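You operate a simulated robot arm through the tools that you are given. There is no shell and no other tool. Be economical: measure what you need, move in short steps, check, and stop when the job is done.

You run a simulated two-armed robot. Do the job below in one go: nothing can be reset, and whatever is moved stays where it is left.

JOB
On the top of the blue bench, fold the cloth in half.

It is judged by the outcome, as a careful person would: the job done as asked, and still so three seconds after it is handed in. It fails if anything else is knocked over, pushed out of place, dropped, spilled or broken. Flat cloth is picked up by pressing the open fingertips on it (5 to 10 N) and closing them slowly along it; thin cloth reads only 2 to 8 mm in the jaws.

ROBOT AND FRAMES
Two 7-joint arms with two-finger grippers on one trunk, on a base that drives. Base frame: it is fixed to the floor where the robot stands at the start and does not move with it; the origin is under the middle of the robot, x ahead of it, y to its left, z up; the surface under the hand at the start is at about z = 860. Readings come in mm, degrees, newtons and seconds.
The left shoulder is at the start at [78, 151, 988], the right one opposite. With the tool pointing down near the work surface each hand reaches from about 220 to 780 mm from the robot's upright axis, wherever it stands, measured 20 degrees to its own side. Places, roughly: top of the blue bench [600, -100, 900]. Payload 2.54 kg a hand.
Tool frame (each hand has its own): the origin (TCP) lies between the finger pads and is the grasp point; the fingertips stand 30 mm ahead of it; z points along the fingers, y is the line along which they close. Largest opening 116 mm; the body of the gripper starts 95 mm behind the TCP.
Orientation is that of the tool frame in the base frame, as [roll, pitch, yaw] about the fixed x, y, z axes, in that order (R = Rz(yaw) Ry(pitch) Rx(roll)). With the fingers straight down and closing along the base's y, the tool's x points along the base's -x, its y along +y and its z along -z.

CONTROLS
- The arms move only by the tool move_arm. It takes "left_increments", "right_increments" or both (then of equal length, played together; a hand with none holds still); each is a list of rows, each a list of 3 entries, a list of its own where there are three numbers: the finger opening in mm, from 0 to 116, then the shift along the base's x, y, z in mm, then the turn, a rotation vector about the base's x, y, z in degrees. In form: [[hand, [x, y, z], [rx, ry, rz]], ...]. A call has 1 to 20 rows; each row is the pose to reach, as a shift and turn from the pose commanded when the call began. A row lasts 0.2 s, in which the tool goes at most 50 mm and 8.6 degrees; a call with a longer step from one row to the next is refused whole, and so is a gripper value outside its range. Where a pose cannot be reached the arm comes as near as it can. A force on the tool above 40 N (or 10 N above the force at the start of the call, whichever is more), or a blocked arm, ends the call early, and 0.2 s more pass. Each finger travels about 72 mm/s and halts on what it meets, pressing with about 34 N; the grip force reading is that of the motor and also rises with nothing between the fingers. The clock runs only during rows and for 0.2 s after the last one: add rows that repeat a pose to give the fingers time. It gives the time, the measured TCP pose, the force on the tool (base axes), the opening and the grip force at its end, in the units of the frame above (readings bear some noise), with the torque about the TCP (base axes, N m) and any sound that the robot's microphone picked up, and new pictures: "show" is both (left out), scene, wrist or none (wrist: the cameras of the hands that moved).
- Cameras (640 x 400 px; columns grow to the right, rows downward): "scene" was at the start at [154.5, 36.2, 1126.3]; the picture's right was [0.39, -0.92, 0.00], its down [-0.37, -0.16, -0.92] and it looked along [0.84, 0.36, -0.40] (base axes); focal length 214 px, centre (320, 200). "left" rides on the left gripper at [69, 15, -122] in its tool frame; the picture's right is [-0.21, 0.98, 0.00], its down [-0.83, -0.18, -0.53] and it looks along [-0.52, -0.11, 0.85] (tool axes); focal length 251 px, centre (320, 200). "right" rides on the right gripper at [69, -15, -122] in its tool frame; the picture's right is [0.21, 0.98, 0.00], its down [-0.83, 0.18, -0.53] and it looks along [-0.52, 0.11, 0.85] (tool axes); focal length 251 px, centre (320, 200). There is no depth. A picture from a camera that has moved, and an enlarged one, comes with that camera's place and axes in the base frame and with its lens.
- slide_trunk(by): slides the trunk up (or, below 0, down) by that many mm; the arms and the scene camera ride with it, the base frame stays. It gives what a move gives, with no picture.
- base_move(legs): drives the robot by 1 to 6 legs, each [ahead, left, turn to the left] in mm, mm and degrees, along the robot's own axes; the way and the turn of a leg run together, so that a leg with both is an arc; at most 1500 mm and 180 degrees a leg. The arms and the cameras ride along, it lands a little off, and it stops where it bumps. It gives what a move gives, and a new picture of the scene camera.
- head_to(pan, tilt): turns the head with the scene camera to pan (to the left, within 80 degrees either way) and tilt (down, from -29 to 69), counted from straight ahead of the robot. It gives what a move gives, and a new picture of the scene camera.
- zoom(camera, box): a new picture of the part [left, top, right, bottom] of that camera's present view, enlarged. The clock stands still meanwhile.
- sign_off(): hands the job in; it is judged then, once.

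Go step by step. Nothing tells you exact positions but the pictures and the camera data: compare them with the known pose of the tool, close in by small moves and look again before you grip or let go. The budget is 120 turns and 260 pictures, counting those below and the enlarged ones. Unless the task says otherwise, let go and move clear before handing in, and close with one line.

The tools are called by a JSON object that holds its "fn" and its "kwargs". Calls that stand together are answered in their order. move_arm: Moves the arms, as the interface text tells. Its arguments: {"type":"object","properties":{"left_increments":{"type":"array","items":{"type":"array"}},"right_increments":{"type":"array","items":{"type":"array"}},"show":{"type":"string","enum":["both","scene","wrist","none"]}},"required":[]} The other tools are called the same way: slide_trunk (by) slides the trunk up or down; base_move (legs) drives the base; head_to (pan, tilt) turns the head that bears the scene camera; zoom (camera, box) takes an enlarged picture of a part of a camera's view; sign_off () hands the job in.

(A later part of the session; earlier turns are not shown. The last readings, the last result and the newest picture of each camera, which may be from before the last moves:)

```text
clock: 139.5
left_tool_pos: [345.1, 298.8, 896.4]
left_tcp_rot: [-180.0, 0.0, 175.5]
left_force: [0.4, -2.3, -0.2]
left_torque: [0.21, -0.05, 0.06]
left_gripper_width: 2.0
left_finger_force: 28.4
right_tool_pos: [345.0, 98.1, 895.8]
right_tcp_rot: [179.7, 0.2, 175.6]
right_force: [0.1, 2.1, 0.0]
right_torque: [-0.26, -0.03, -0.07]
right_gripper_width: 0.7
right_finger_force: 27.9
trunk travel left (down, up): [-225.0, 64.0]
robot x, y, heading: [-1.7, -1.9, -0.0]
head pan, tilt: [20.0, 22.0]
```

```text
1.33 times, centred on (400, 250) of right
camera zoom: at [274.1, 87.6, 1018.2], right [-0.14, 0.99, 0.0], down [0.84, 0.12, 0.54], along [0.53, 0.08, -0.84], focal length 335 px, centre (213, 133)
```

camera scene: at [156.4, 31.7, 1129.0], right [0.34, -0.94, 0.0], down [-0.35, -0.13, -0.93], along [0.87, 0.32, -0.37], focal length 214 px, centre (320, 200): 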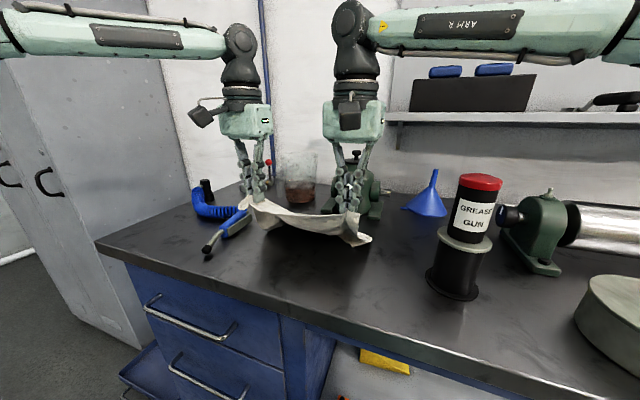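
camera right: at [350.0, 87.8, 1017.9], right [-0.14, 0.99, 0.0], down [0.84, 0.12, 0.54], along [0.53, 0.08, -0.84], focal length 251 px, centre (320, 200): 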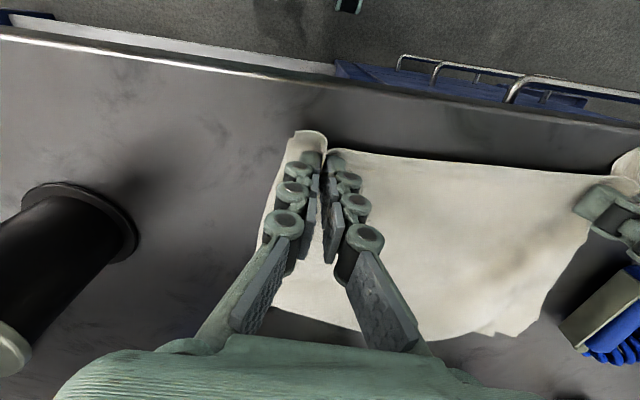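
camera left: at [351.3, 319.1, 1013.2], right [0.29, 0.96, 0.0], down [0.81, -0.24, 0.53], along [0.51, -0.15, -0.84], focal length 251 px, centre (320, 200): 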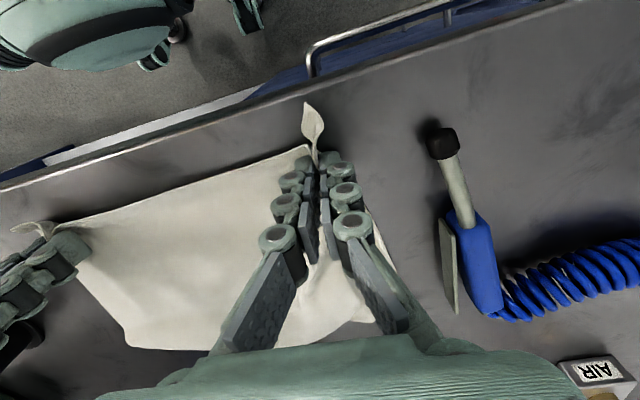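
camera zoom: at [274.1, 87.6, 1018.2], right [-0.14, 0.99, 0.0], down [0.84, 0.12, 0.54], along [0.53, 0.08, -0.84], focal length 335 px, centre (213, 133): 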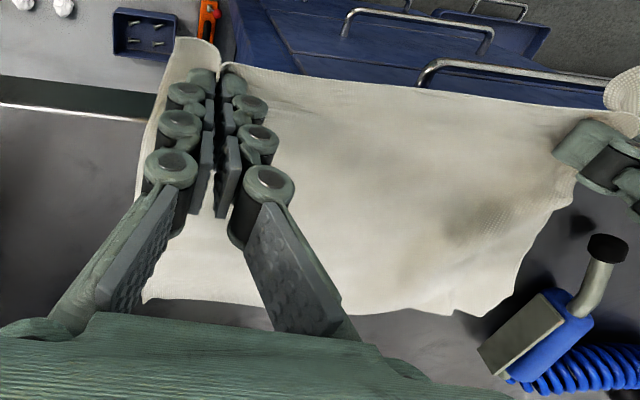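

The tuck rolled out: the far edge now runs (542,70)–(526,344) and the near edge is at x≈333. I'll fold near-to-far with a tighter arc that lands the fingertips about 40 mm short of the far edge.

{"fn": "move_arm", "kwargs": {"left_increments": [[0, [2, 0, 21], [0, -4.2, 0]], [0, [9, 0, 40], [0, -8.3, 0]], [0, [19, 0, 55], [0, -12.5, 0]], [0, [33, 0, 66], [0, -16.7, 0]], [0, [48, 0, 72], [0, -20.8, 0]], [0, [64, 0, 73], [0, -25, 0]], [0, [80, 0, 68], [0, -29.2, 0]], [0, [94, 0, 59], [0, -33.3, 0]], [0, [106, 0, 45], [0, -37.5, 0]], [0, [114, 0, 28], [0, -41.7, 0]], [0, [118, 0, 11], [0, -45.8, 0]], [0, [118, 0, -3], [0, -50, 0]], [0, [118, 0, -5], [0, -50, 0]]], "right_increments": [[0, [3, 0, 21], [0, -4.2, 0]], [0, [10, 0, 40], [0, -8.3, 0]], [0, [22, 0, 55], [0, -12.5, 0]], [0, [37, 0, 66], [0, -16.7, 0]], [0, [55, 0, 72], [0, -20.8, 0]], [0, [73, 0, 73], [0, -25, 0]], [0, [91, 0, 68], [0, -29.2, 0]], [0, [107, 0, 59], [0, -33.3, 0]], [0, [120, 0, 45], [0, -37.5, 0]], [0, [129, 0, 28], [0, -41.7, 0]], [0, [134, 0, 11], [0, -45.8, 0]], [0, [134, 0, -3], [0, -50, 0]], [0, [134, 0, -5], [0, -50, 0]]], "show": "scene"}}

{"fn": "zoom", "kwargs": {"camera": "scene", "box": [192, 180, 448, 340]}}

```text
clock: 142.3
left_tool_pos: [485.0, 307.9, 899.7]
left_tcp_rot: [174.9, 49.8, 173.2]
left_force: [-0.8, -6.6, -0.7]
left_torque: [-0.23, 0.01, -0.3]
left_gripper_width: 3.7
left_finger_force: 30.3
left hand out of reach, approached as far as the arm can: row 11, 12, 13
right_tool_pos: [479.1, 98.1, 891.4]
right_tcp_rot: [174.4, 50.0, 173.1]
right_force: [1.4, 5.3, 0.0]
right_torque: [0.08, -0.02, 0.03]
right_gripper_width: 3.6
right_finger_force: 33.8
trunk travel left (down, up): [-225.0, 64.0]
robot x, y, heading: [-0.6, -4.2, -0.0]
head pan, tilt: [20.0, 22.0]
camera scene: at [156.6, 31.8, 1128.9], right [0.34, -0.94, 0.0], down [-0.35, -0.13, -0.93], along [0.87, 0.32, -0.37], focal length 214 px, centre (320, 200)
```

scene: 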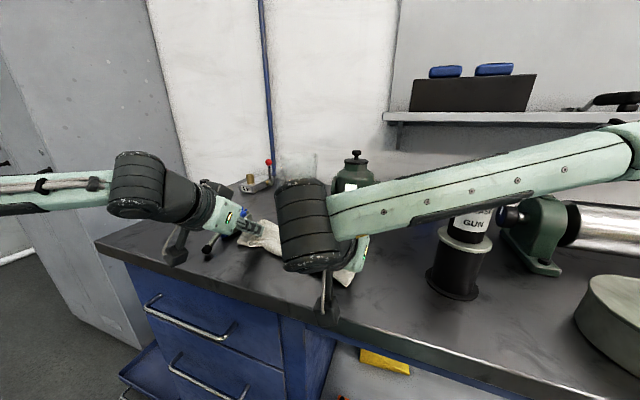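

```text
2.50 times, centred on (320, 260) of scene
camera zoom: at [156.6, 31.8, 1128.9], right [0.34, -0.94, 0.0], down [-0.35, -0.13, -0.93], along [0.87, 0.32, -0.37], focal length 536 px, centre (320, 50)
```

zoom: 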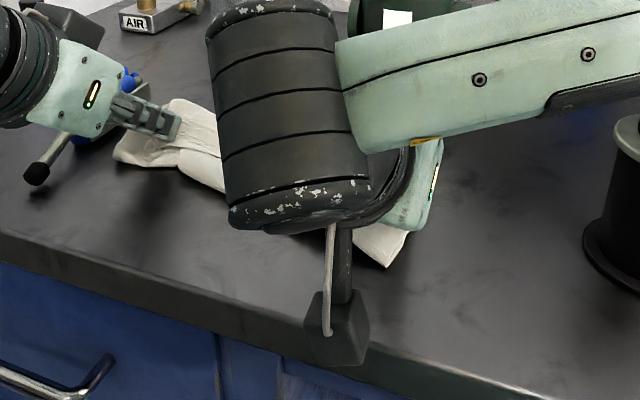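

The fold is over. The left hand stopped about 20 mm further forward because of its reach limit. I'll let both go, lift straight up, then level out.

{"fn": "move_arm", "kwargs": {"left_increments": [[5, [0, 0, 0], [0, 0, 0]], [15, [0, 0, 0], [0, 0, 0]], [28, [0, 0, 0], [0, 0, 0]], [34, [0, 0, 2], [0, 0, 0]], [34, [0, 0, 20], [0, 0, 0]], [34, [0, 0, 45], [0, 0, 0]], [34, [0, 5, 75], [0, 8, 0]], [34, [0, 10, 100], [0, 16, 0]], [34, [0, 15, 125], [0, 24, 0]], [34, [0, 20, 150], [0, 32, 0]], [34, [-20, 30, 165], [0, 40, 0]], [34, [-50, 40, 170], [0, 48, 0]], [34, [-80, 50, 170], [0, 50, 0]]], "right_increments": [[5, [0, 0, 0], [0, 0, 0]], [15, [0, 0, 0], [0, 0, 0]], [28, [0, 0, 0], [0, 0, 0]], [34, [0, 0, 2], [0, 0, 0]], [34, [0, 0, 20], [0, 0, 0]], [34, [0, 0, 45], [0, 0, 0]], [34, [0, 5, 75], [0, 8, 0]], [34, [0, 5, 100], [0, 16, 0]], [34, [0, 5, 125], [0, 24, 0]], [34, [0, 5, 150], [0, 32, 0]], [34, [-30, 0, 165], [0, 40, 0]], [34, [-60, 0, 170], [0, 48, 0]], [34, [-100, 0, 170], [0, 50, 0]]], "show": "scene"}}

{"fn": "zoom", "kwargs": {"camera": "scene", "box": [192, 180, 448, 340]}}

{"fn": "zoom", "kwargs": {"camera": "right", "box": [200, 80, 640, 355]}}

```text
clock: 145.1
left_tool_pos: [404.5, 357.1, 1070.4]
left_tcp_rot: [179.9, -0.1, 175.5]
left_force: [0.1, -0.1, -0.7]
left_torque: [0.01, 0.0, -0.03]
left_gripper_width: 34.0
left_finger_force: 0.1
right_tool_pos: [379.2, 96.8, 1062.9]
right_tcp_rot: [179.8, 0.2, 175.5]
right_force: [0.7, 0.5, 0.4]
right_torque: [-0.03, -0.02, 0.01]
right_gripper_width: 33.8
right_finger_force: 0.2
trunk travel left (down, up): [-225.0, 64.0]
robot x, y, heading: [-0.1, 0.6, 0.1]
head pan, tilt: [20.0, 22.0]
camera scene: at [155.9, 32.1, 1129.0], right [0.34, -0.94, 0.0], down [-0.35, -0.13, -0.93], along [0.87, 0.32, -0.37], focal length 214 px, centre (320, 200)
```

scene: 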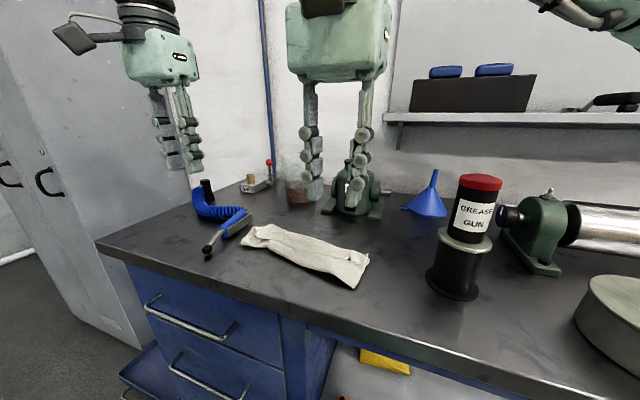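

```text
2.50 times, centred on (320, 260) of scene
camera zoom: at [155.9, 32.1, 1129.0], right [0.34, -0.94, 0.0], down [-0.35, -0.13, -0.93], along [0.87, 0.32, -0.37], focal length 536 px, centre (320, 50)
```

zoom: 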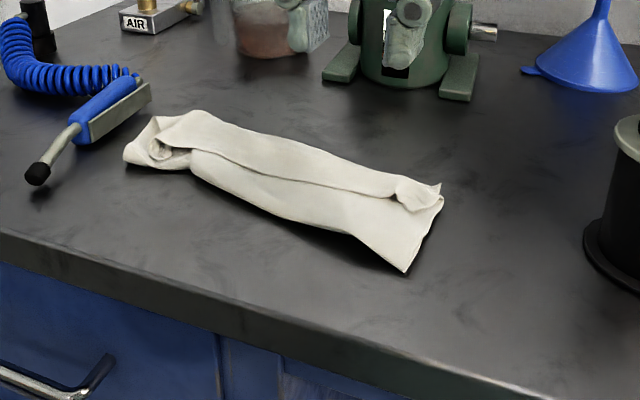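

```text
1.45 times, centred on (420, 218) of right
camera zoom: at [308.8, 86.7, 1184.7], right [-0.14, 0.99, 0.0], down [0.84, 0.12, 0.54], along [0.53, 0.08, -0.84], focal length 366 px, centre (174, 174)
```

zoom: 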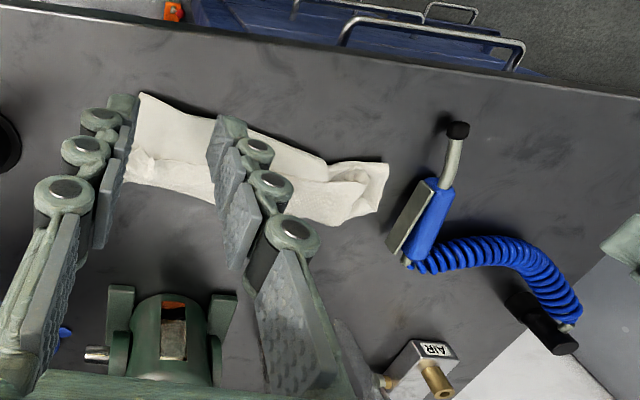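

The cloth is folded, but the edge strip again lies turned back on top (its edge at x≈499). I'll spread the fingers wide, set the tips just behind that strip's edge, and sweep forward to flip it over.

{"fn": "move_arm", "kwargs": {"left_increments": [[50, [25, -25, 0], [0, 0, 0]], [70, [50, -55, -20], [0, 0, 0]], [90, [72, -85, -50], [0, 0, 0]], [90, [74, -85, -95], [0, 0, 0]], [90, [74, -85, -135], [0, 0, 0]], [90, [74, -85, -160], [0, 0, 0]], [90, [74, -85, -170], [0, 0, 0]], [90, [74, -85, -174], [0, 0, 0]], [90, [74, -85, -174], [0, 0, 0]]], "right_increments": [[50, [30, 8, 0], [0, 0, 0]], [70, [60, 18, -20], [0, 0, 0]], [90, [90, 25, -50], [0, 0, 0]], [90, [96, 25, -90], [0, 0, 0]], [90, [96, 25, -130], [0, 0, 0]], [90, [96, 25, -155], [0, 0, 0]], [90, [96, 25, -163], [0, 0, 0]], [90, [96, 25, -167], [0, 0, 0]], [90, [96, 25, -167], [0, 0, 0]]], "show": "wrist"}}

```text
clock: 147.1
left_tool_pos: [478.9, 272.5, 895.8]
left_tcp_rot: [-180.0, 0.0, 175.6]
left_force: [-0.6, -0.4, -0.2]
left_torque: [0.02, 0.06, 0.04]
left_gripper_width: 90.1
left_finger_force: 0.0
right_tool_pos: [475.2, 122.5, 895.1]
right_tcp_rot: [179.9, 0.2, 175.7]
right_force: [0.8, -0.7, -0.1]
right_torque: [0.0, -0.02, 0.01]
right_gripper_width: 89.9
right_finger_force: 0.1
trunk travel left (down, up): [-225.0, 64.0]
robot x, y, heading: [0.1, -0.6, -0.3]
head pan, tilt: [20.0, 22.0]
camera right: at [404.0, 112.1, 1016.3], right [-0.14, 0.99, 0.0], down [0.84, 0.12, 0.54], along [0.53, 0.08, -0.84], focal length 251 px, centre (320, 200)
camera left: at [411.3, 292.2, 1016.9], right [0.29, 0.96, 0.0], down [0.81, -0.24, 0.53], along [0.51, -0.15, -0.85], focal length 251 px, centre (320, 200)
```

right: 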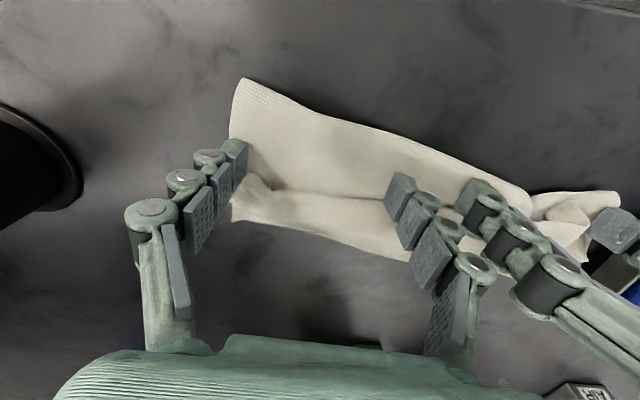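
left: 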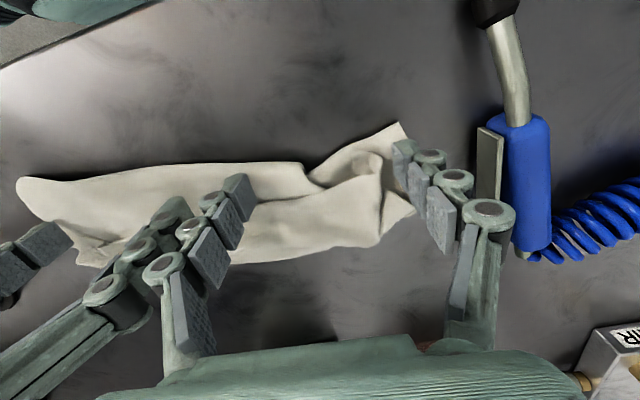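

The tips sit just behind the strip's edge. I'll press very lightly and sweep both hands forward 65 mm, rising slightly at the end.

{"fn": "move_arm", "kwargs": {"left_increments": [[90, [0, 0, -1.5], [0, 0, 0]], [90, [6, 0, -1.5], [0, 0, 0]], [90, [13, 0, -1.5], [0, 0, 0]], [90, [20, 0, -1], [0, 0, 0]], [90, [27, 0, 0], [0, 0, 0]], [90, [34, 0, 1], [0, 0, 0]], [90, [41, 0, 3], [0, 0, 0]], [90, [48, 0, 5], [0, 0, 0]], [90, [55, 0, 6], [0, 0, 0]], [90, [62, 0, 6], [0, 0, 0]], [90, [68, 0, 5], [0, 0, 0]], [90, [72, 0, 4], [0, 0, 0]]], "right_increments": [[90, [0, 0, -1.5], [0, 0, 0]], [90, [6, 0, -1.5], [0, 0, 0]], [90, [13, 0, -1.5], [0, 0, 0]], [90, [20, 0, -1], [0, 0, 0]], [90, [27, 0, 0], [0, 0, 0]], [90, [34, 0, 1], [0, 0, 0]], [90, [41, 0, 3], [0, 0, 0]], [90, [48, 0, 5], [0, 0, 0]], [90, [55, 0, 6], [0, 0, 0]], [90, [62, 0, 6], [0, 0, 0]], [90, [66, 0, 5], [0, 0, 0]], [90, [66, 0, 4], [0, 0, 0]]], "show": "wrist"}}

```text
clock: 149.7
left_tool_pos: [551.7, 271.3, 899.4]
left_tcp_rot: [-180.0, -0.1, 175.6]
left_force: [1.0, 0.2, -0.3]
left_torque: [-0.03, -0.04, 0.03]
left_gripper_width: 90.0
left_finger_force: 0.1
right_tool_pos: [542.1, 122.4, 899.3]
right_tcp_rot: [179.7, 0.2, 175.7]
right_force: [0.2, 0.4, -0.4]
right_torque: [-0.03, 0.0, 0.01]
right_gripper_width: 90.0
right_finger_force: 0.1
trunk travel left (down, up): [-225.0, 64.0]
robot x, y, heading: [5.2, 0.3, -0.0]
head pan, tilt: [20.0, 22.0]
camera right: at [470.8, 112.7, 1021.5], right [-0.14, 0.99, 0.0], down [0.84, 0.12, 0.54], along [0.53, 0.08, -0.84], focal length 251 px, centre (320, 200)
camera left: at [483.3, 291.6, 1020.6], right [0.29, 0.96, 0.0], down [0.81, -0.24, 0.53], along [0.51, -0.15, -0.85], focal length 251 px, centre (320, 200)
```

right: 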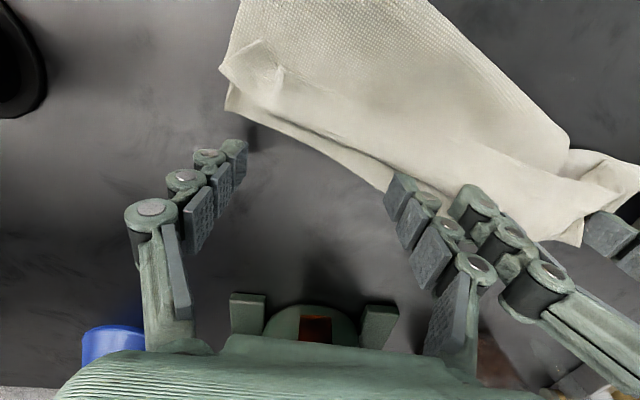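
left: 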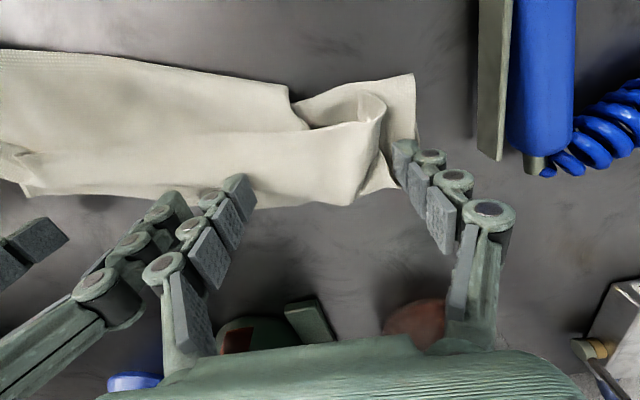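

The tips rode over the strip. I'll go back behind its edge and press a bit lower so they catch it, then sweep again.

{"fn": "move_arm", "kwargs": {"left_increments": [[90, [0, 0, 20], [0, 0, 0]], [90, [-40, 0, 22], [0, 0, 0]], [90, [-74, 0, 15], [0, 0, 0]], [90, [-74, 0, 0], [0, 0, 0]], [90, [-74, 0, -7], [0, 0, 0]], [90, [-74, 0, -8.5], [0, 0, 0]], [90, [-74, 0, -8.5], [0, 0, 0]]], "right_increments": [[90, [0, 0, 20], [0, 0, 0]], [90, [-35, 0, 22], [0, 0, 0]], [90, [-68, 0, 15], [0, 0, 0]], [90, [-68, 0, 0], [0, 0, 0]], [90, [-68, 0, -7], [0, 0, 0]], [90, [-68, 0, -8.5], [0, 0, 0]], [90, [-68, 0, -8.5], [0, 0, 0]]], "show": "none"}}

{"fn": "zoom", "kwargs": {"camera": "right", "box": [180, 60, 468, 240]}}

```text
clock: 151.3
left_tool_pos: [477.6, 272.5, 890.6]
left_tcp_rot: [-179.9, 0.0, 175.7]
left_force: [0.5, -0.4, 0.0]
left_torque: [0.01, 0.0, -0.03]
left_gripper_width: 90.0
left_finger_force: 0.1
right_tool_pos: [471.8, 122.9, 891.3]
right_tcp_rot: [179.7, 0.2, 175.6]
right_force: [0.6, -0.3, 0.2]
right_torque: [-0.01, 0.02, 0.02]
right_gripper_width: 89.9
right_finger_force: 0.0
trunk travel left (down, up): [-225.0, 64.0]
robot x, y, heading: [-2.2, 1.7, -0.0]
head pan, tilt: [20.0, 22.0]
```

```text
2.22 times, centred on (324, 150) of right
camera zoom: at [401.6, 112.2, 1013.4], right [-0.14, 0.99, 0.0], down [0.84, 0.12, 0.54], along [0.53, 0.08, -0.84], focal length 559 px, centre (311, 311)
```

zoom: 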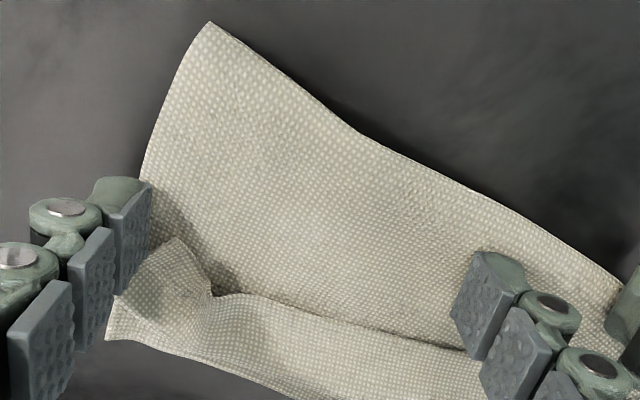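

There is no contact yet, since the tips sit higher with the fingers wide. I'll lower until I feel light contact.

{"fn": "move_arm", "kwargs": {"left_increments": [[90, [0, 0, -2], [0, 0, 0]], [90, [0, 0, -4], [0, 0, 0]], [90, [0, 0, -4], [0, 0, 0]]], "right_increments": [[90, [0, 0, -2], [0, 0, 0]], [90, [0, 0, -4], [0, 0, 0]], [90, [0, 0, -4], [0, 0, 0]]], "show": "none"}}

```text
clock: 152.1
left_tool_pos: [477.6, 272.7, 886.6]
left_tcp_rot: [179.9, -0.1, 175.6]
left_force: [0.5, 0.2, 0.4]
left_torque: [-0.01, 0.03, -0.05]
left_gripper_width: 90.2
left_finger_force: 0.0
right_tool_pos: [472.7, 122.6, 885.7]
right_tcp_rot: [179.7, 0.2, 175.5]
right_force: [0.2, -0.6, 0.4]
right_torque: [-0.02, -0.02, 0.02]
right_gripper_width: 90.1
right_finger_force: 0.1
trunk travel left (down, up): [-225.0, 64.0]
robot x, y, heading: [-3.7, -3.2, -0.1]
head pan, tilt: [20.0, 22.0]
```

{"fn": "move_arm", "kwargs": {"left_increments": [[90, [0, 0, -1.5], [0, 0, 0]], [90, [0, 0, -3], [0, 0, 0]], [90, [0, 0, -3], [0, 0, 0]]], "right_increments": [[90, [0, 0, -1.5], [0, 0, 0]], [90, [0, 0, -3], [0, 0, 0]], [90, [0, 0, -3], [0, 0, 0]]], "show": "none"}}

```text
clock: 152.9
left_tool_pos: [476.6, 270.0, 883.6]
left_tcp_rot: [-179.9, 0.0, 175.6]
left_force: [0.4, -0.1, -0.1]
left_torque: [-0.01, 0.0, -0.03]
left_gripper_width: 89.9
left_finger_force: 0.0
right_tool_pos: [473.9, 122.2, 884.0]
right_tcp_rot: [179.7, 0.3, 175.5]
right_force: [0.5, 0.8, 2.9]
right_torque: [-0.13, -0.02, 0.0]
right_gripper_width: 91.1
right_finger_force: 0.7
trunk travel left (down, up): [-225.0, 64.0]
robot x, y, heading: [-3.2, 0.2, -0.0]
head pan, tilt: [20.0, 22.0]
```

The right is touching lightly and the left is nearly there. I'll lower the left 1.5 mm and sweep both forward 48 mm at constant height, then lift.

{"fn": "move_arm", "kwargs": {"left_increments": [[90, [0, 0, -1.5], [0, 0, 0]], [90, [6, 0, -1.5], [0, 0, 0]], [90, [12, 0, -1.5], [0, 0, 0]], [90, [18, 0, -1.5], [0, 0, 0]], [90, [24, 0, -1.5], [0, 0, 0]], [90, [30, 0, -1], [0, 0, 0]], [90, [36, 0, 0], [0, 0, 0]], [90, [42, 0, 1], [0, 0, 0]], [90, [48, 0, 2], [0, 0, 0]], [90, [56, 0, 4], [0, 0, 0]], [90, [64, 0, 6], [0, 0, 0]]], "right_increments": [[90, [0, 0, 0], [0, 0, 0]], [90, [6, 0, 0], [0, 0, 0]], [90, [12, 0, 0], [0, 0, 0]], [90, [18, 0, 0], [0, 0, 0]], [90, [24, 0, 0], [0, 0, 0]], [90, [30, 0, 0.5], [0, 0, 0]], [90, [36, 0, 1], [0, 0, 0]], [90, [42, 0, 2], [0, 0, 0]], [90, [48, 0, 3], [0, 0, 0]], [90, [56, 0, 5], [0, 0, 0]], [90, [60, 0, 7], [0, 0, 0]]], "show": "wrist"}}

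```text
clock: 155.3
left_tool_pos: [541.9, 271.6, 890.2]
left_tcp_rot: [180.0, 0.1, 175.6]
left_force: [0.5, -0.7, -0.1]
left_torque: [0.03, -0.02, 0.0]
left_gripper_width: 90.0
left_finger_force: 0.1
right_tool_pos: [533.2, 122.4, 890.3]
right_tcp_rot: [179.7, 0.2, 175.6]
right_force: [0.1, -0.3, -0.5]
right_torque: [-0.02, -0.01, 0.01]
right_gripper_width: 89.8
right_finger_force: 0.2
trunk travel left (down, up): [-225.0, 64.0]
robot x, y, heading: [1.8, -2.0, 0.3]
head pan, tilt: [20.0, 22.0]
camera right: at [462.4, 112.3, 1012.2], right [-0.14, 0.99, 0.0], down [0.84, 0.12, 0.54], along [0.53, 0.08, -0.84], focal length 251 px, centre (320, 200)
camera left: at [473.8, 291.9, 1011.2], right [0.29, 0.96, 0.0], down [0.81, -0.24, 0.53], along [0.51, -0.15, -0.85], focal length 251 px, centre (320, 200)
```

right: 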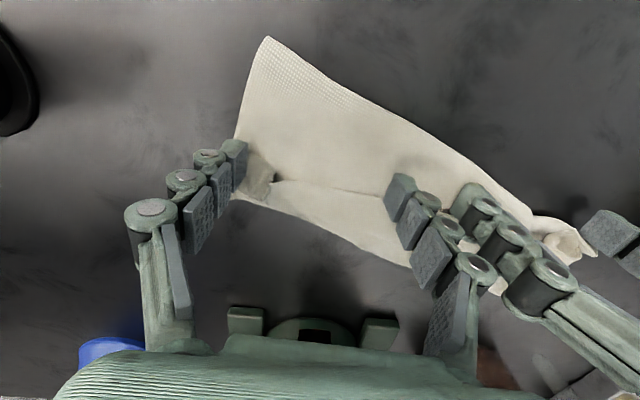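
left: 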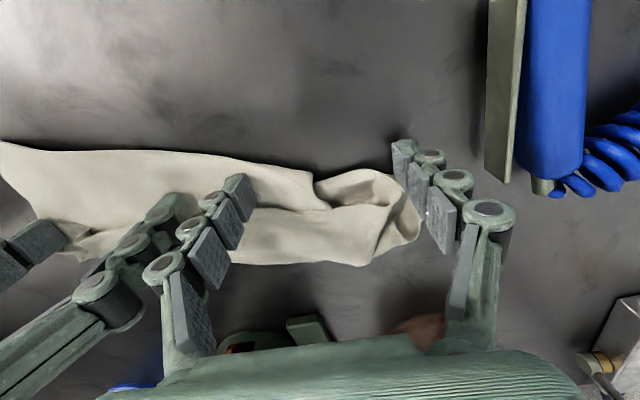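

The sweep just slid the folded cloth forward. I'll instead regrip the strip by its standing ridges and refold with a shorter hold. First I lift for a clear view.

{"fn": "move_arm", "kwargs": {"left_increments": [[80, [0, 0, 25], [0, 0, 0]], [60, [-20, 10, 60], [0, 0, 0]], [40, [-45, 20, 90], [0, 0, 0]], [40, [-75, 20, 110], [0, 0, 0]], [40, [-75, 20, 110], [0, 0, 0]]], "right_increments": [[80, [0, 0, 25], [0, 0, 0]], [60, [-20, -10, 60], [0, 0, 0]], [40, [-45, -20, 90], [0, 0, 0]], [40, [-75, -30, 110], [0, 0, 0]], [40, [-75, -30, 110], [0, 0, 0]]], "show": "none"}}

{"fn": "zoom", "kwargs": {"camera": "right", "box": [220, 80, 540, 280]}}

{"fn": "zoom", "kwargs": {"camera": "left", "box": [100, 80, 420, 280]}}

{"fn": "zoom", "kwargs": {"camera": "scene", "box": [224, 170, 416, 290]}}

```text
clock: 156.5
left_tool_pos: [465.9, 291.9, 999.6]
left_tcp_rot: [-180.0, 0.0, 175.6]
left_force: [0.6, 0.7, 0.4]
left_torque: [0.0, 0.0, 0.0]
left_gripper_width: 39.8
left_finger_force: 0.0
right_tool_pos: [458.0, 92.3, 997.9]
right_tcp_rot: [179.8, 0.2, 175.6]
right_force: [0.4, 0.8, 0.2]
right_torque: [-0.01, 0.01, -0.04]
right_gripper_width: 40.1
right_finger_force: 0.1
trunk travel left (down, up): [-225.0, 64.0]
robot x, y, heading: [1.1, -0.8, 0.2]
head pan, tilt: [20.0, 22.0]
```

```text
2.00 times, centred on (380, 180) of right
camera zoom: at [387.2, 82.7, 1120.8], right [-0.14, 0.99, 0.0], down [0.84, 0.12, 0.54], along [0.53, 0.08, -0.84], focal length 503 px, centre (200, 240)
```

zoom: 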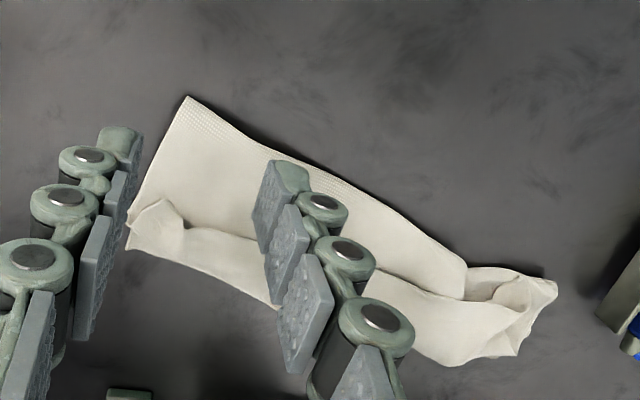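

```text
2.00 times, centred on (260, 180) of left
camera zoom: at [398.0, 311.8, 1121.3], right [0.29, 0.96, 0.0], down [0.81, -0.24, 0.53], along [0.51, -0.15, -0.85], focal length 503 px, centre (440, 240)
```

zoom: 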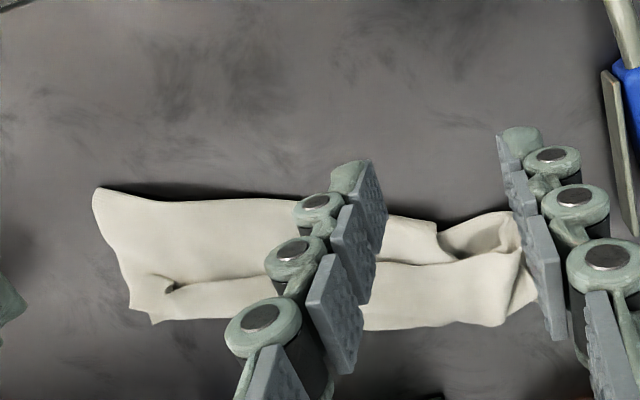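

```text
3.33 times, centred on (320, 230) of scene
camera zoom: at [156.8, 31.9, 1128.8], right [0.34, -0.94, 0.0], down [-0.35, -0.13, -0.93], along [0.87, 0.32, -0.37], focal length 715 px, centre (320, 100)
```

zoom: 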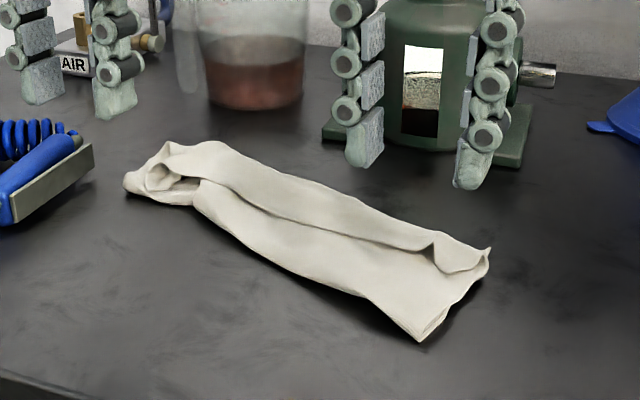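

The fold is skewed (right strip ~25 mm, left ~60 mm). I'll regrip the strip's standing ridges near its very edge, unfold, re-lay and fold again with a short hold. I'm hovering over the ridges now.

{"fn": "move_arm", "kwargs": {"left_increments": [[36, [25, -2, 0], [0, 0, 0]], [36, [55, -4, -15], [0, 0, 0]], [36, [80, -6, -40], [0, 0, 0]], [36, [92, -6, -70], [0, 0, 0]], [36, [92, -6, -92], [0, 0, 0]], [36, [92, -6, -92], [0, 0, 0]]], "right_increments": [[34, [20, 1, 0], [0, 0, 0]], [34, [45, 3, -15], [0, 0, 0]], [34, [65, 3, -40], [0, 0, 0]], [34, [71, 3, -70], [0, 0, 0]], [34, [71, 3, -92], [0, 0, 0]], [34, [71, 3, -92], [0, 0, 0]]], "show": "wrist"}}

```text
clock: 157.9
left_tool_pos: [557.9, 285.1, 906.4]
left_tcp_rot: [-180.0, 0.0, 175.7]
left_force: [-0.1, 0.8, 0.1]
left_torque: [-0.02, 0.0, 0.0]
left_gripper_width: 35.9
left_finger_force: 0.0
right_tool_pos: [530.2, 95.5, 908.3]
right_tcp_rot: [179.8, 0.2, 175.6]
right_force: [0.3, 0.3, 0.0]
right_torque: [0.01, -0.01, 0.01]
right_gripper_width: 34.1
right_finger_force: 0.1
trunk travel left (down, up): [-225.0, 64.0]
robot x, y, heading: [2.5, 1.4, -0.3]
head pan, tilt: [20.0, 22.0]
camera right: at [458.5, 85.3, 1030.1], right [-0.14, 0.99, 0.0], down [0.84, 0.12, 0.54], along [0.53, 0.08, -0.84], focal length 251 px, centre (320, 200)
camera left: at [490.2, 305.5, 1027.9], right [0.29, 0.96, 0.0], down [0.81, -0.24, 0.53], along [0.51, -0.15, -0.84], focal length 251 px, centre (320, 200)
```

right: 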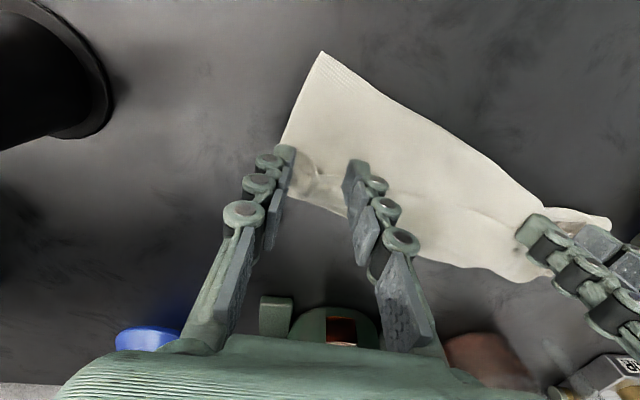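
left: 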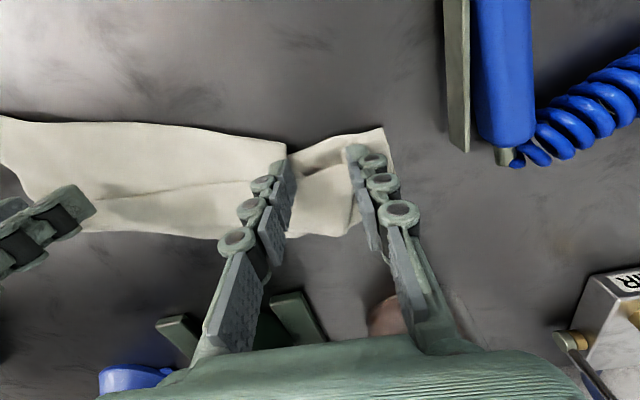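

{"fn": "move_arm", "kwargs": {"left_increments": [[36, [3, 0, -6], [0, 0, 0]], [36, [3, 0, -11], [0, 0, 0]], [36, [3, 0, -13], [0, 0, 0]], [34, [3, 0, -14], [0, 0, 0]], [31, [3, 0, -14], [0, 0, 0]], [28, [3, 0, -14], [0, 0, 0]], [25, [3, 0, -14], [0, 0, 0]], [22, [3, 0, -14], [0, 0, 0]], [19, [3, 0, -14], [0, 0, 0]], [16, [3, 0, -14], [0, 0, 0]], [13, [3, 0, -13], [0, 0, 0]], [10, [3, 0, -12], [0, 0, 0]]], "right_increments": [[34, [8, -8, -6], [0, 0, 0]], [34, [8, -8, -11], [0, 0, 0]], [34, [8, -8, -13], [0, 0, 0]], [32, [8, -8, -14], [0, 0, 0]], [29, [8, -8, -14], [0, 0, 0]], [26, [8, -8, -14], [0, 0, 0]], [23, [8, -8, -14], [0, 0, 0]], [20, [8, -8, -14], [0, 0, 0]], [17, [8, -8, -14], [0, 0, 0]], [14, [8, -8, -14], [0, 0, 0]], [11, [8, -8, -13], [0, 0, 0]], [8, [8, -8, -12], [0, 0, 0]]], "show": "wrist"}}

```text
clock: 160.5
left_tool_pos: [559.8, 285.5, 896.0]
left_tcp_rot: [-180.0, 0.0, 175.6]
left_force: [-0.2, -0.1, -0.2]
left_torque: [-0.02, 0.02, -0.05]
left_gripper_width: 10.6
left_finger_force: 0.1
right_tool_pos: [537.5, 88.5, 896.2]
right_tcp_rot: [179.8, 0.2, 175.6]
right_force: [-0.4, 0.1, 0.4]
right_torque: [0.0, -0.03, -0.04]
right_gripper_width: 7.9
right_finger_force: 0.1
trunk travel left (down, up): [-225.0, 64.0]
robot x, y, heading: [-0.5, -1.2, -0.1]
head pan, tilt: [20.0, 22.0]
camera right: at [466.0, 77.4, 1018.6], right [-0.14, 0.99, 0.0], down [0.84, 0.12, 0.54], along [0.53, 0.08, -0.84], focal length 251 px, centre (320, 200)
camera left: at [493.0, 305.5, 1017.4], right [0.29, 0.96, 0.0], down [0.81, -0.24, 0.53], along [0.51, -0.15, -0.85], focal length 251 px, centre (320, 200)
```

right: 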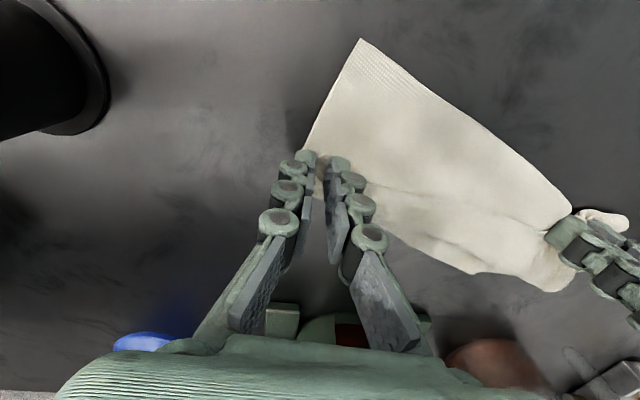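
left: 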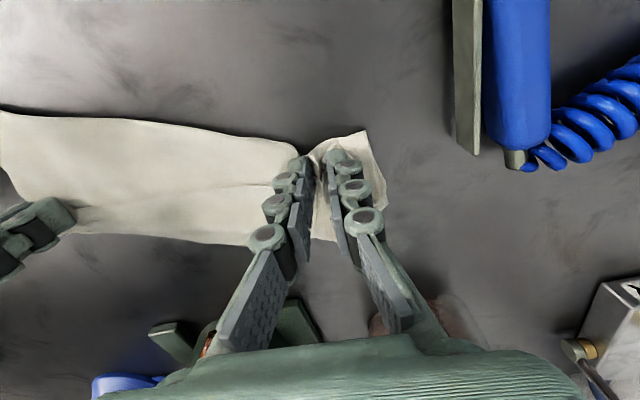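

{"fn": "move_arm", "kwargs": {"left_increments": [[7, [0, 0, 0], [0, 0, 0]], [4, [0, 0, 0.5], [0, 0, 0]], [0, [0, 0, 0.5], [0, 0, 0]], [0, [0, 0, 0.5], [0, 0, 0]], [0, [0, 0, 0.5], [0, 0, 0]], [0, [-5, 0, 10], [0, 0, 0]], [0, [-12, 0, 24], [0, 0, 0]], [0, [-20, 0, 38], [0, 0, 0]], [0, [-30, 0, 52], [0, 0, 0]], [0, [-40, 0, 64], [0, 0, 0]], [0, [-40, 0, 64], [0, 0, 0]]], "right_increments": [[5, [0, 0, 0], [0, 0, 0]], [2, [0, 0, 0.5], [0, 0, 0]], [0, [0, 0, 0.5], [0, 0, 0]], [0, [0, 0, 0.5], [0, 0, 0]], [0, [0, 0, 0.5], [0, 0, 0]], [0, [-5, 0, 10], [0, 0, 0]], [0, [-12, 0, 24], [0, 0, 0]], [0, [-20, 0, 38], [0, 0, 0]], [0, [-30, 0, 52], [0, 0, 0]], [0, [-40, 0, 64], [0, 0, 0]], [0, [-40, 0, 64], [0, 0, 0]]], "show": "none"}}

{"fn": "zoom", "kwargs": {"camera": "scene", "box": [208, 150, 432, 290]}}

```text
clock: 162.9
left_tool_pos: [521.3, 285.8, 960.3]
left_tcp_rot: [180.0, -0.1, 175.6]
left_force: [0.3, -0.6, -0.6]
left_torque: [0.0, 0.01, -0.02]
left_gripper_width: 4.3
left_finger_force: 33.7
right_tool_pos: [497.9, 88.0, 960.4]
right_tcp_rot: [179.8, 0.2, 175.6]
right_force: [0.3, -0.5, -0.5]
right_torque: [0.0, -0.02, 0.02]
right_gripper_width: 0.0
right_finger_force: 28.7
trunk travel left (down, up): [-225.0, 64.0]
robot x, y, heading: [-1.8, 0.3, 0.1]
head pan, tilt: [20.0, 22.0]
```

```text
2.86 times, centred on (320, 220) of scene
camera zoom: at [156.7, 31.8, 1128.8], right [0.34, -0.94, 0.0], down [-0.35, -0.13, -0.93], along [0.87, 0.32, -0.37], focal length 613 px, centre (320, 143)
```

zoom: 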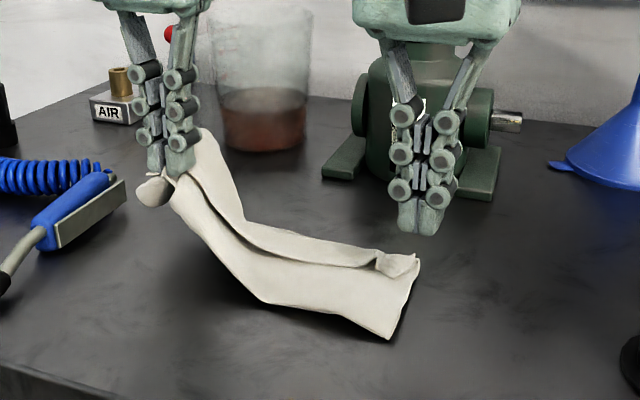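

Left holds, but the right missed its ridge. I'll bring the right back over it and look.

{"fn": "move_arm", "kwargs": {"right_increments": [[15, [15, 2, 0], [0, 0, 0]], [30, [32, 4, -15], [0, 0, 0]], [36, [45, 6, -35], [0, 0, 0]], [36, [45, 6, -52], [0, 0, 0]], [36, [45, 6, -52], [0, 0, 0]]], "show": "wrist"}}

```text
clock: 164.1
left_tool_pos: [519.6, 285.1, 959.8]
left_tcp_rot: [-180.0, 0.1, 175.6]
left_force: [1.1, 0.8, 0.6]
left_torque: [0.02, -0.01, -0.02]
left_gripper_width: 4.5
left_finger_force: 33.3
right_tool_pos: [542.5, 93.7, 907.6]
right_tcp_rot: [179.9, 0.1, 175.6]
right_force: [0.1, 0.4, 0.7]
right_torque: [-0.02, 0.03, -0.02]
right_gripper_width: 36.1
right_finger_force: 0.0
trunk travel left (down, up): [-225.0, 64.0]
robot x, y, heading: [-0.6, 0.3, 0.2]
head pan, tilt: [20.0, 22.0]
camera right: at [471.7, 83.6, 1029.7], right [-0.14, 0.99, 0.0], down [0.83, 0.12, 0.54], along [0.53, 0.08, -0.84], focal length 251 px, centre (320, 200)
```

right: 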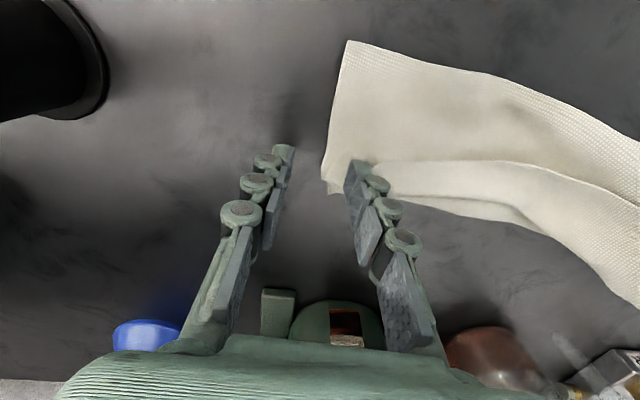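

The right end has moved and its ridge is now near (548,124). I'll shift over, lower, and close.

{"fn": "move_arm", "kwargs": {"right_increments": [[40, [0, 12, 4], [0, 0, 0]], [44, [0, 24, 4], [0, 0, 0]], [44, [2, 32, 2], [0, 0, 0]], [44, [2, 32, -6], [0, 0, 0]], [44, [2, 32, -12], [0, 0, 0]], [44, [2, 32, -15], [0, 0, 0]], [41, [2, 32, -15.5], [0, 0, 0]], [38, [2, 32, -15.5], [0, 0, 0]], [35, [2, 32, -15.5], [0, 0, 0]], [32, [2, 32, -15.5], [0, 0, 0]], [29, [2, 32, -15.5], [0, 0, 0]], [26, [2, 32, -15.5], [0, 0, 0]], [23, [2, 32, -15.5], [0, 0, 0]], [20, [2, 32, -15.5], [0, 0, 0]], [17, [2, 32, -15], [0, 0, 0]], [14, [2, 32, -14.5], [0, 0, 0]]], "show": "wrist"}}

```text
clock: 167.5
left_tool_pos: [521.7, 285.6, 959.6]
left_tcp_rot: [-180.0, 0.0, 175.6]
left_force: [-0.3, -0.3, 0.4]
left_torque: [0.01, -0.01, -0.02]
left_gripper_width: 4.2
left_finger_force: 33.1
right_tool_pos: [544.4, 125.0, 893.5]
right_tcp_rot: [179.8, 0.2, 175.6]
right_force: [-0.6, -0.3, 0.7]
right_torque: [0.02, 0.02, -0.02]
right_gripper_width: 14.3
right_finger_force: 0.3
trunk travel left (down, up): [-225.0, 64.0]
robot x, y, heading: [-0.7, 1.9, -0.1]
head pan, tilt: [20.0, 22.0]
camera right: at [473.4, 115.4, 1015.8], right [-0.14, 0.99, 0.0], down [0.84, 0.12, 0.54], along [0.53, 0.08, -0.84], focal length 251 px, centre (320, 200)
```

right: 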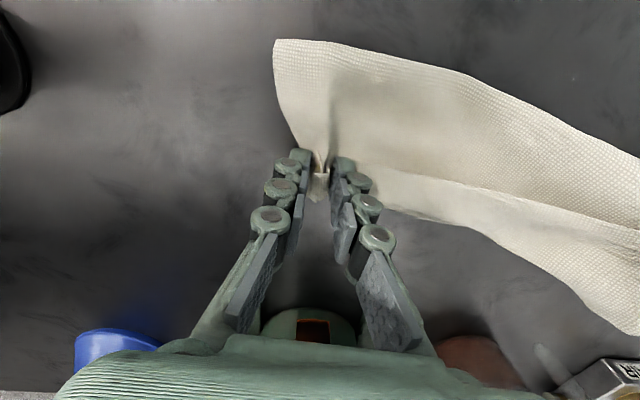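

{"fn": "move_arm", "kwargs": {"right_increments": [[12, [0, 0, 1.5], [0, 0, 0]], [9, [0, 0, 2.5], [0, 0, 0]], [6, [0, 0, 3.5], [0, 0, 0]], [3, [0, 0, 4], [0, 0, 0]], [0, [0, 0, 4], [0, 0, 0]], [0, [0, 0, 4], [0, 0, 0]], [0, [0, 0, 4], [0, 0, 0]], [0, [-4, 0, 16], [0, 0, 0]], [0, [-10, 0, 30], [0, 0, 0]], [0, [-18, 0, 45], [0, 0, 0]], [0, [-22, 0, 60], [0, 0, 0]], [0, [-22, 0, 60], [0, 0, 0]]], "show": "none"}}

{"fn": "zoom", "kwargs": {"camera": "scene", "box": [208, 150, 432, 290]}}

```text
clock: 170.1
left_tool_pos: [520.9, 285.0, 959.8]
left_tcp_rot: [-180.0, -0.1, 175.6]
left_force: [-0.2, -0.2, -0.1]
left_torque: [0.01, -0.01, 0.01]
left_gripper_width: 4.3
left_finger_force: 33.5
right_tool_pos: [521.1, 124.3, 954.6]
right_tcp_rot: [179.7, 0.2, 175.7]
right_force: [-0.9, 0.3, -1.1]
right_torque: [0.02, -0.02, -0.05]
right_gripper_width: 6.1
right_finger_force: 36.9
trunk travel left (down, up): [-225.0, 64.0]
robot x, y, heading: [1.3, -0.7, -0.1]
head pan, tilt: [20.0, 22.0]
```

```text
2.86 times, centred on (320, 220) of scene
camera zoom: at [156.6, 31.8, 1128.9], right [0.34, -0.94, 0.0], down [-0.35, -0.13, -0.93], along [0.87, 0.32, -0.37], focal length 613 px, centre (320, 143)
```

zoom: 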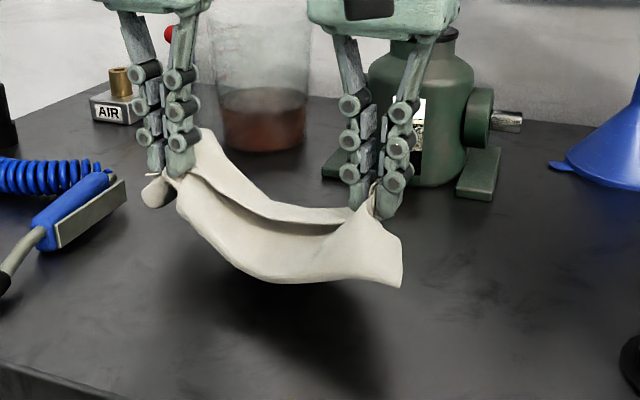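

The whole fold came up off the bench. I'll raise it higher to see whether it hangs open.

{"fn": "move_arm", "kwargs": {"left_increments": [[0, [-5, 3, 20], [0, 0, 0]], [0, [-10, 6, 40], [0, 0, 0]], [0, [-15, 9, 60], [0, 0, 0]], [0, [-20, 12, 80], [0, 0, 0]], [0, [-25, 15, 100], [0, 0, 0]], [0, [-30, 18, 120], [0, 0, 0]], [0, [-35, 20, 140], [0, 0, 0]], [0, [-35, 20, 155], [0, 0, 0]], [0, [-35, 20, 155], [0, 0, 0]], [0, [-35, 20, 155], [0, 0, 0]]], "right_increments": [[0, [-5, -3, 20], [0, 0, 0]], [0, [-10, -6, 40], [0, 0, 0]], [0, [-15, -9, 60], [0, 0, 0]], [0, [-20, -12, 80], [0, 0, 0]], [0, [-25, -15, 100], [0, 0, 0]], [0, [-30, -18, 120], [0, 0, 0]], [0, [-35, -20, 140], [0, 0, 0]], [0, [-35, -20, 158], [0, 0, 0]], [0, [-35, -20, 160], [0, 0, 0]], [0, [-35, -20, 160], [0, 0, 0]]], "show": "none"}}

{"fn": "zoom", "kwargs": {"camera": "scene", "box": [176, 90, 464, 270]}}

```text
clock: 172.3
left_tool_pos: [485.4, 303.5, 1113.5]
left_tcp_rot: [-179.8, 0.1, 175.5]
left_force: [-0.7, -29.3, -0.4]
left_torque: [-0.82, 0.04, -0.23]
left_gripper_width: 2.0
left_finger_force: 31.1
right_tool_pos: [488.1, 107.4, 1113.2]
right_tcp_rot: [179.3, 0.3, 175.6]
right_force: [1.4, 30.1, 0.0]
right_torque: [0.8, -0.02, 0.03]
right_gripper_width: 4.3
right_finger_force: 33.2
trunk travel left (down, up): [-225.0, 64.0]
robot x, y, heading: [1.6, -4.7, 0.0]
head pan, tilt: [20.0, 22.0]
```

```text
2.22 times, centred on (320, 180) of scene
camera zoom: at [156.6, 31.8, 1128.9], right [0.34, -0.94, 0.0], down [-0.35, -0.13, -0.93], along [0.87, 0.32, -0.37], focal length 477 px, centre (320, 244)
```

zoom: 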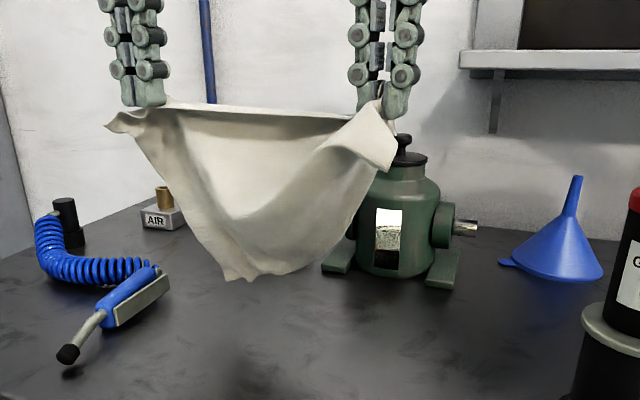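

It hangs open, held by the edge but too taut. I'll relax the tension, carry it forward, and lay it flat, already moving back when it touches down.

{"fn": "move_arm", "kwargs": {"left_increments": [[0, [15, -5, 0], [0, 0, 0]], [0, [35, -5, 0], [0, 0, 0]], [0, [55, -5, -5], [0, 0, 0]], [0, [75, -5, -12], [0, 0, 0]], [0, [95, -5, -20], [0, 0, 0]], [0, [112, -5, -28], [0, 0, 0]], [0, [118, -5, -38], [0, 0, 0]], [0, [110, -5, -50], [0, 0, 0]], [0, [95, -5, -62], [0, 0, 0]], [0, [75, -5, -76], [0, 0, 0]], [0, [55, -5, -92], [0, 0, 0]], [0, [35, -5, -110], [0, 0, 0]], [0, [15, -5, -130], [0, 0, 0]], [0, [-3, -5, -152], [0, 0, 0]], [0, [-20, -5, -175], [0, 0, 0]], [0, [-35, -5, -198], [0, 0, 0]], [0, [-50, -5, -214], [0, 0, 0]], [0, [-65, -5, -219], [0, 0, 0]], [0, [-75, -5, -219], [0, 0, 0]]], "right_increments": [[0, [15, 5, 0], [0, 0, 0]], [0, [35, 5, 0], [0, 0, 0]], [0, [55, 5, -5], [0, 0, 0]], [0, [75, 5, -12], [0, 0, 0]], [0, [95, 5, -20], [0, 0, 0]], [0, [112, 5, -28], [0, 0, 0]], [0, [118, 5, -38], [0, 0, 0]], [0, [110, 5, -50], [0, 0, 0]], [0, [95, 5, -62], [0, 0, 0]], [0, [75, 5, -76], [0, 0, 0]], [0, [55, 5, -92], [0, 0, 0]], [0, [35, 5, -110], [0, 0, 0]], [0, [15, 5, -130], [0, 0, 0]], [0, [-3, 5, -152], [0, 0, 0]], [0, [-20, 5, -175], [0, 0, 0]], [0, [-35, 5, -198], [0, 0, 0]], [0, [-50, 5, -214], [0, 0, 0]], [0, [-65, 5, -219], [0, 0, 0]], [0, [-75, 5, -219], [0, 0, 0]]], "show": "wrist"}}

{"fn": "zoom", "kwargs": {"camera": "scene", "box": [192, 160, 448, 320]}}

```text
clock: 176.3
left_tool_pos: [409.6, 301.2, 895.4]
left_tcp_rot: [180.0, 0.1, 175.6]
left_force: [-0.6, -9.1, -0.9]
left_torque: [-0.27, -0.01, -0.07]
left_gripper_width: 1.6
left_finger_force: 28.7
right_tool_pos: [412.8, 110.9, 894.8]
right_tcp_rot: [179.8, 0.3, 175.5]
right_force: [0.9, 8.8, 6.0]
right_torque: [0.27, -0.1, -0.01]
right_gripper_width: 3.4
right_finger_force: 32.3
right hand out of reach, approached as far as the arm can: row 6, 7
trunk travel left (down, up): [-225.0, 64.0]
robot x, y, heading: [0.2, 1.2, -0.1]
head pan, tilt: [20.0, 22.0]
camera right: at [340.7, 101.1, 1016.9], right [-0.14, 0.99, 0.0], down [0.83, 0.11, 0.54], along [0.53, 0.08, -0.84], focal length 251 px, centre (320, 200)
camera left: at [342.4, 320.9, 1016.9], right [0.29, 0.96, 0.0], down [0.81, -0.24, 0.54], along [0.51, -0.15, -0.84], focal length 251 px, centre (320, 200)
```

right: 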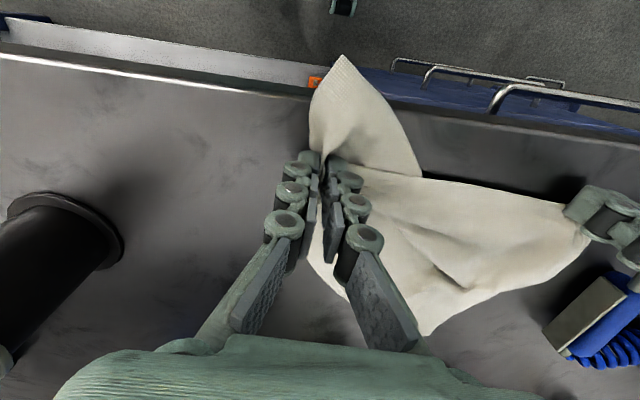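
left: 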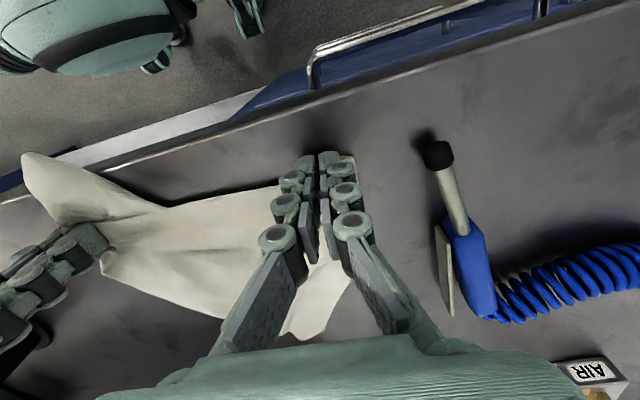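

```text
2.50 times, centred on (320, 240) of scene
camera zoom: at [156.3, 31.8, 1129.0], right [0.34, -0.94, 0.0], down [-0.35, -0.13, -0.93], along [0.87, 0.32, -0.37], focal length 536 px, centre (320, 100)
```

zoom: 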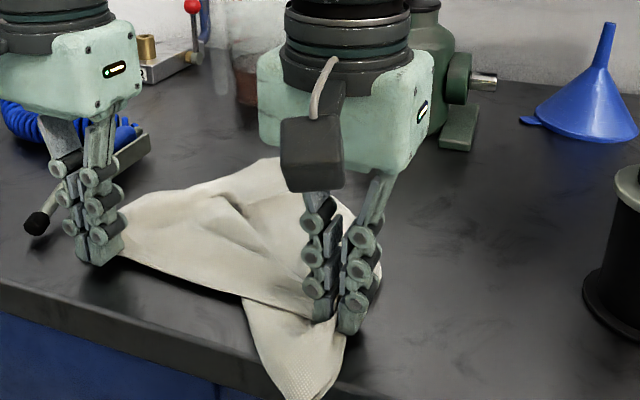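

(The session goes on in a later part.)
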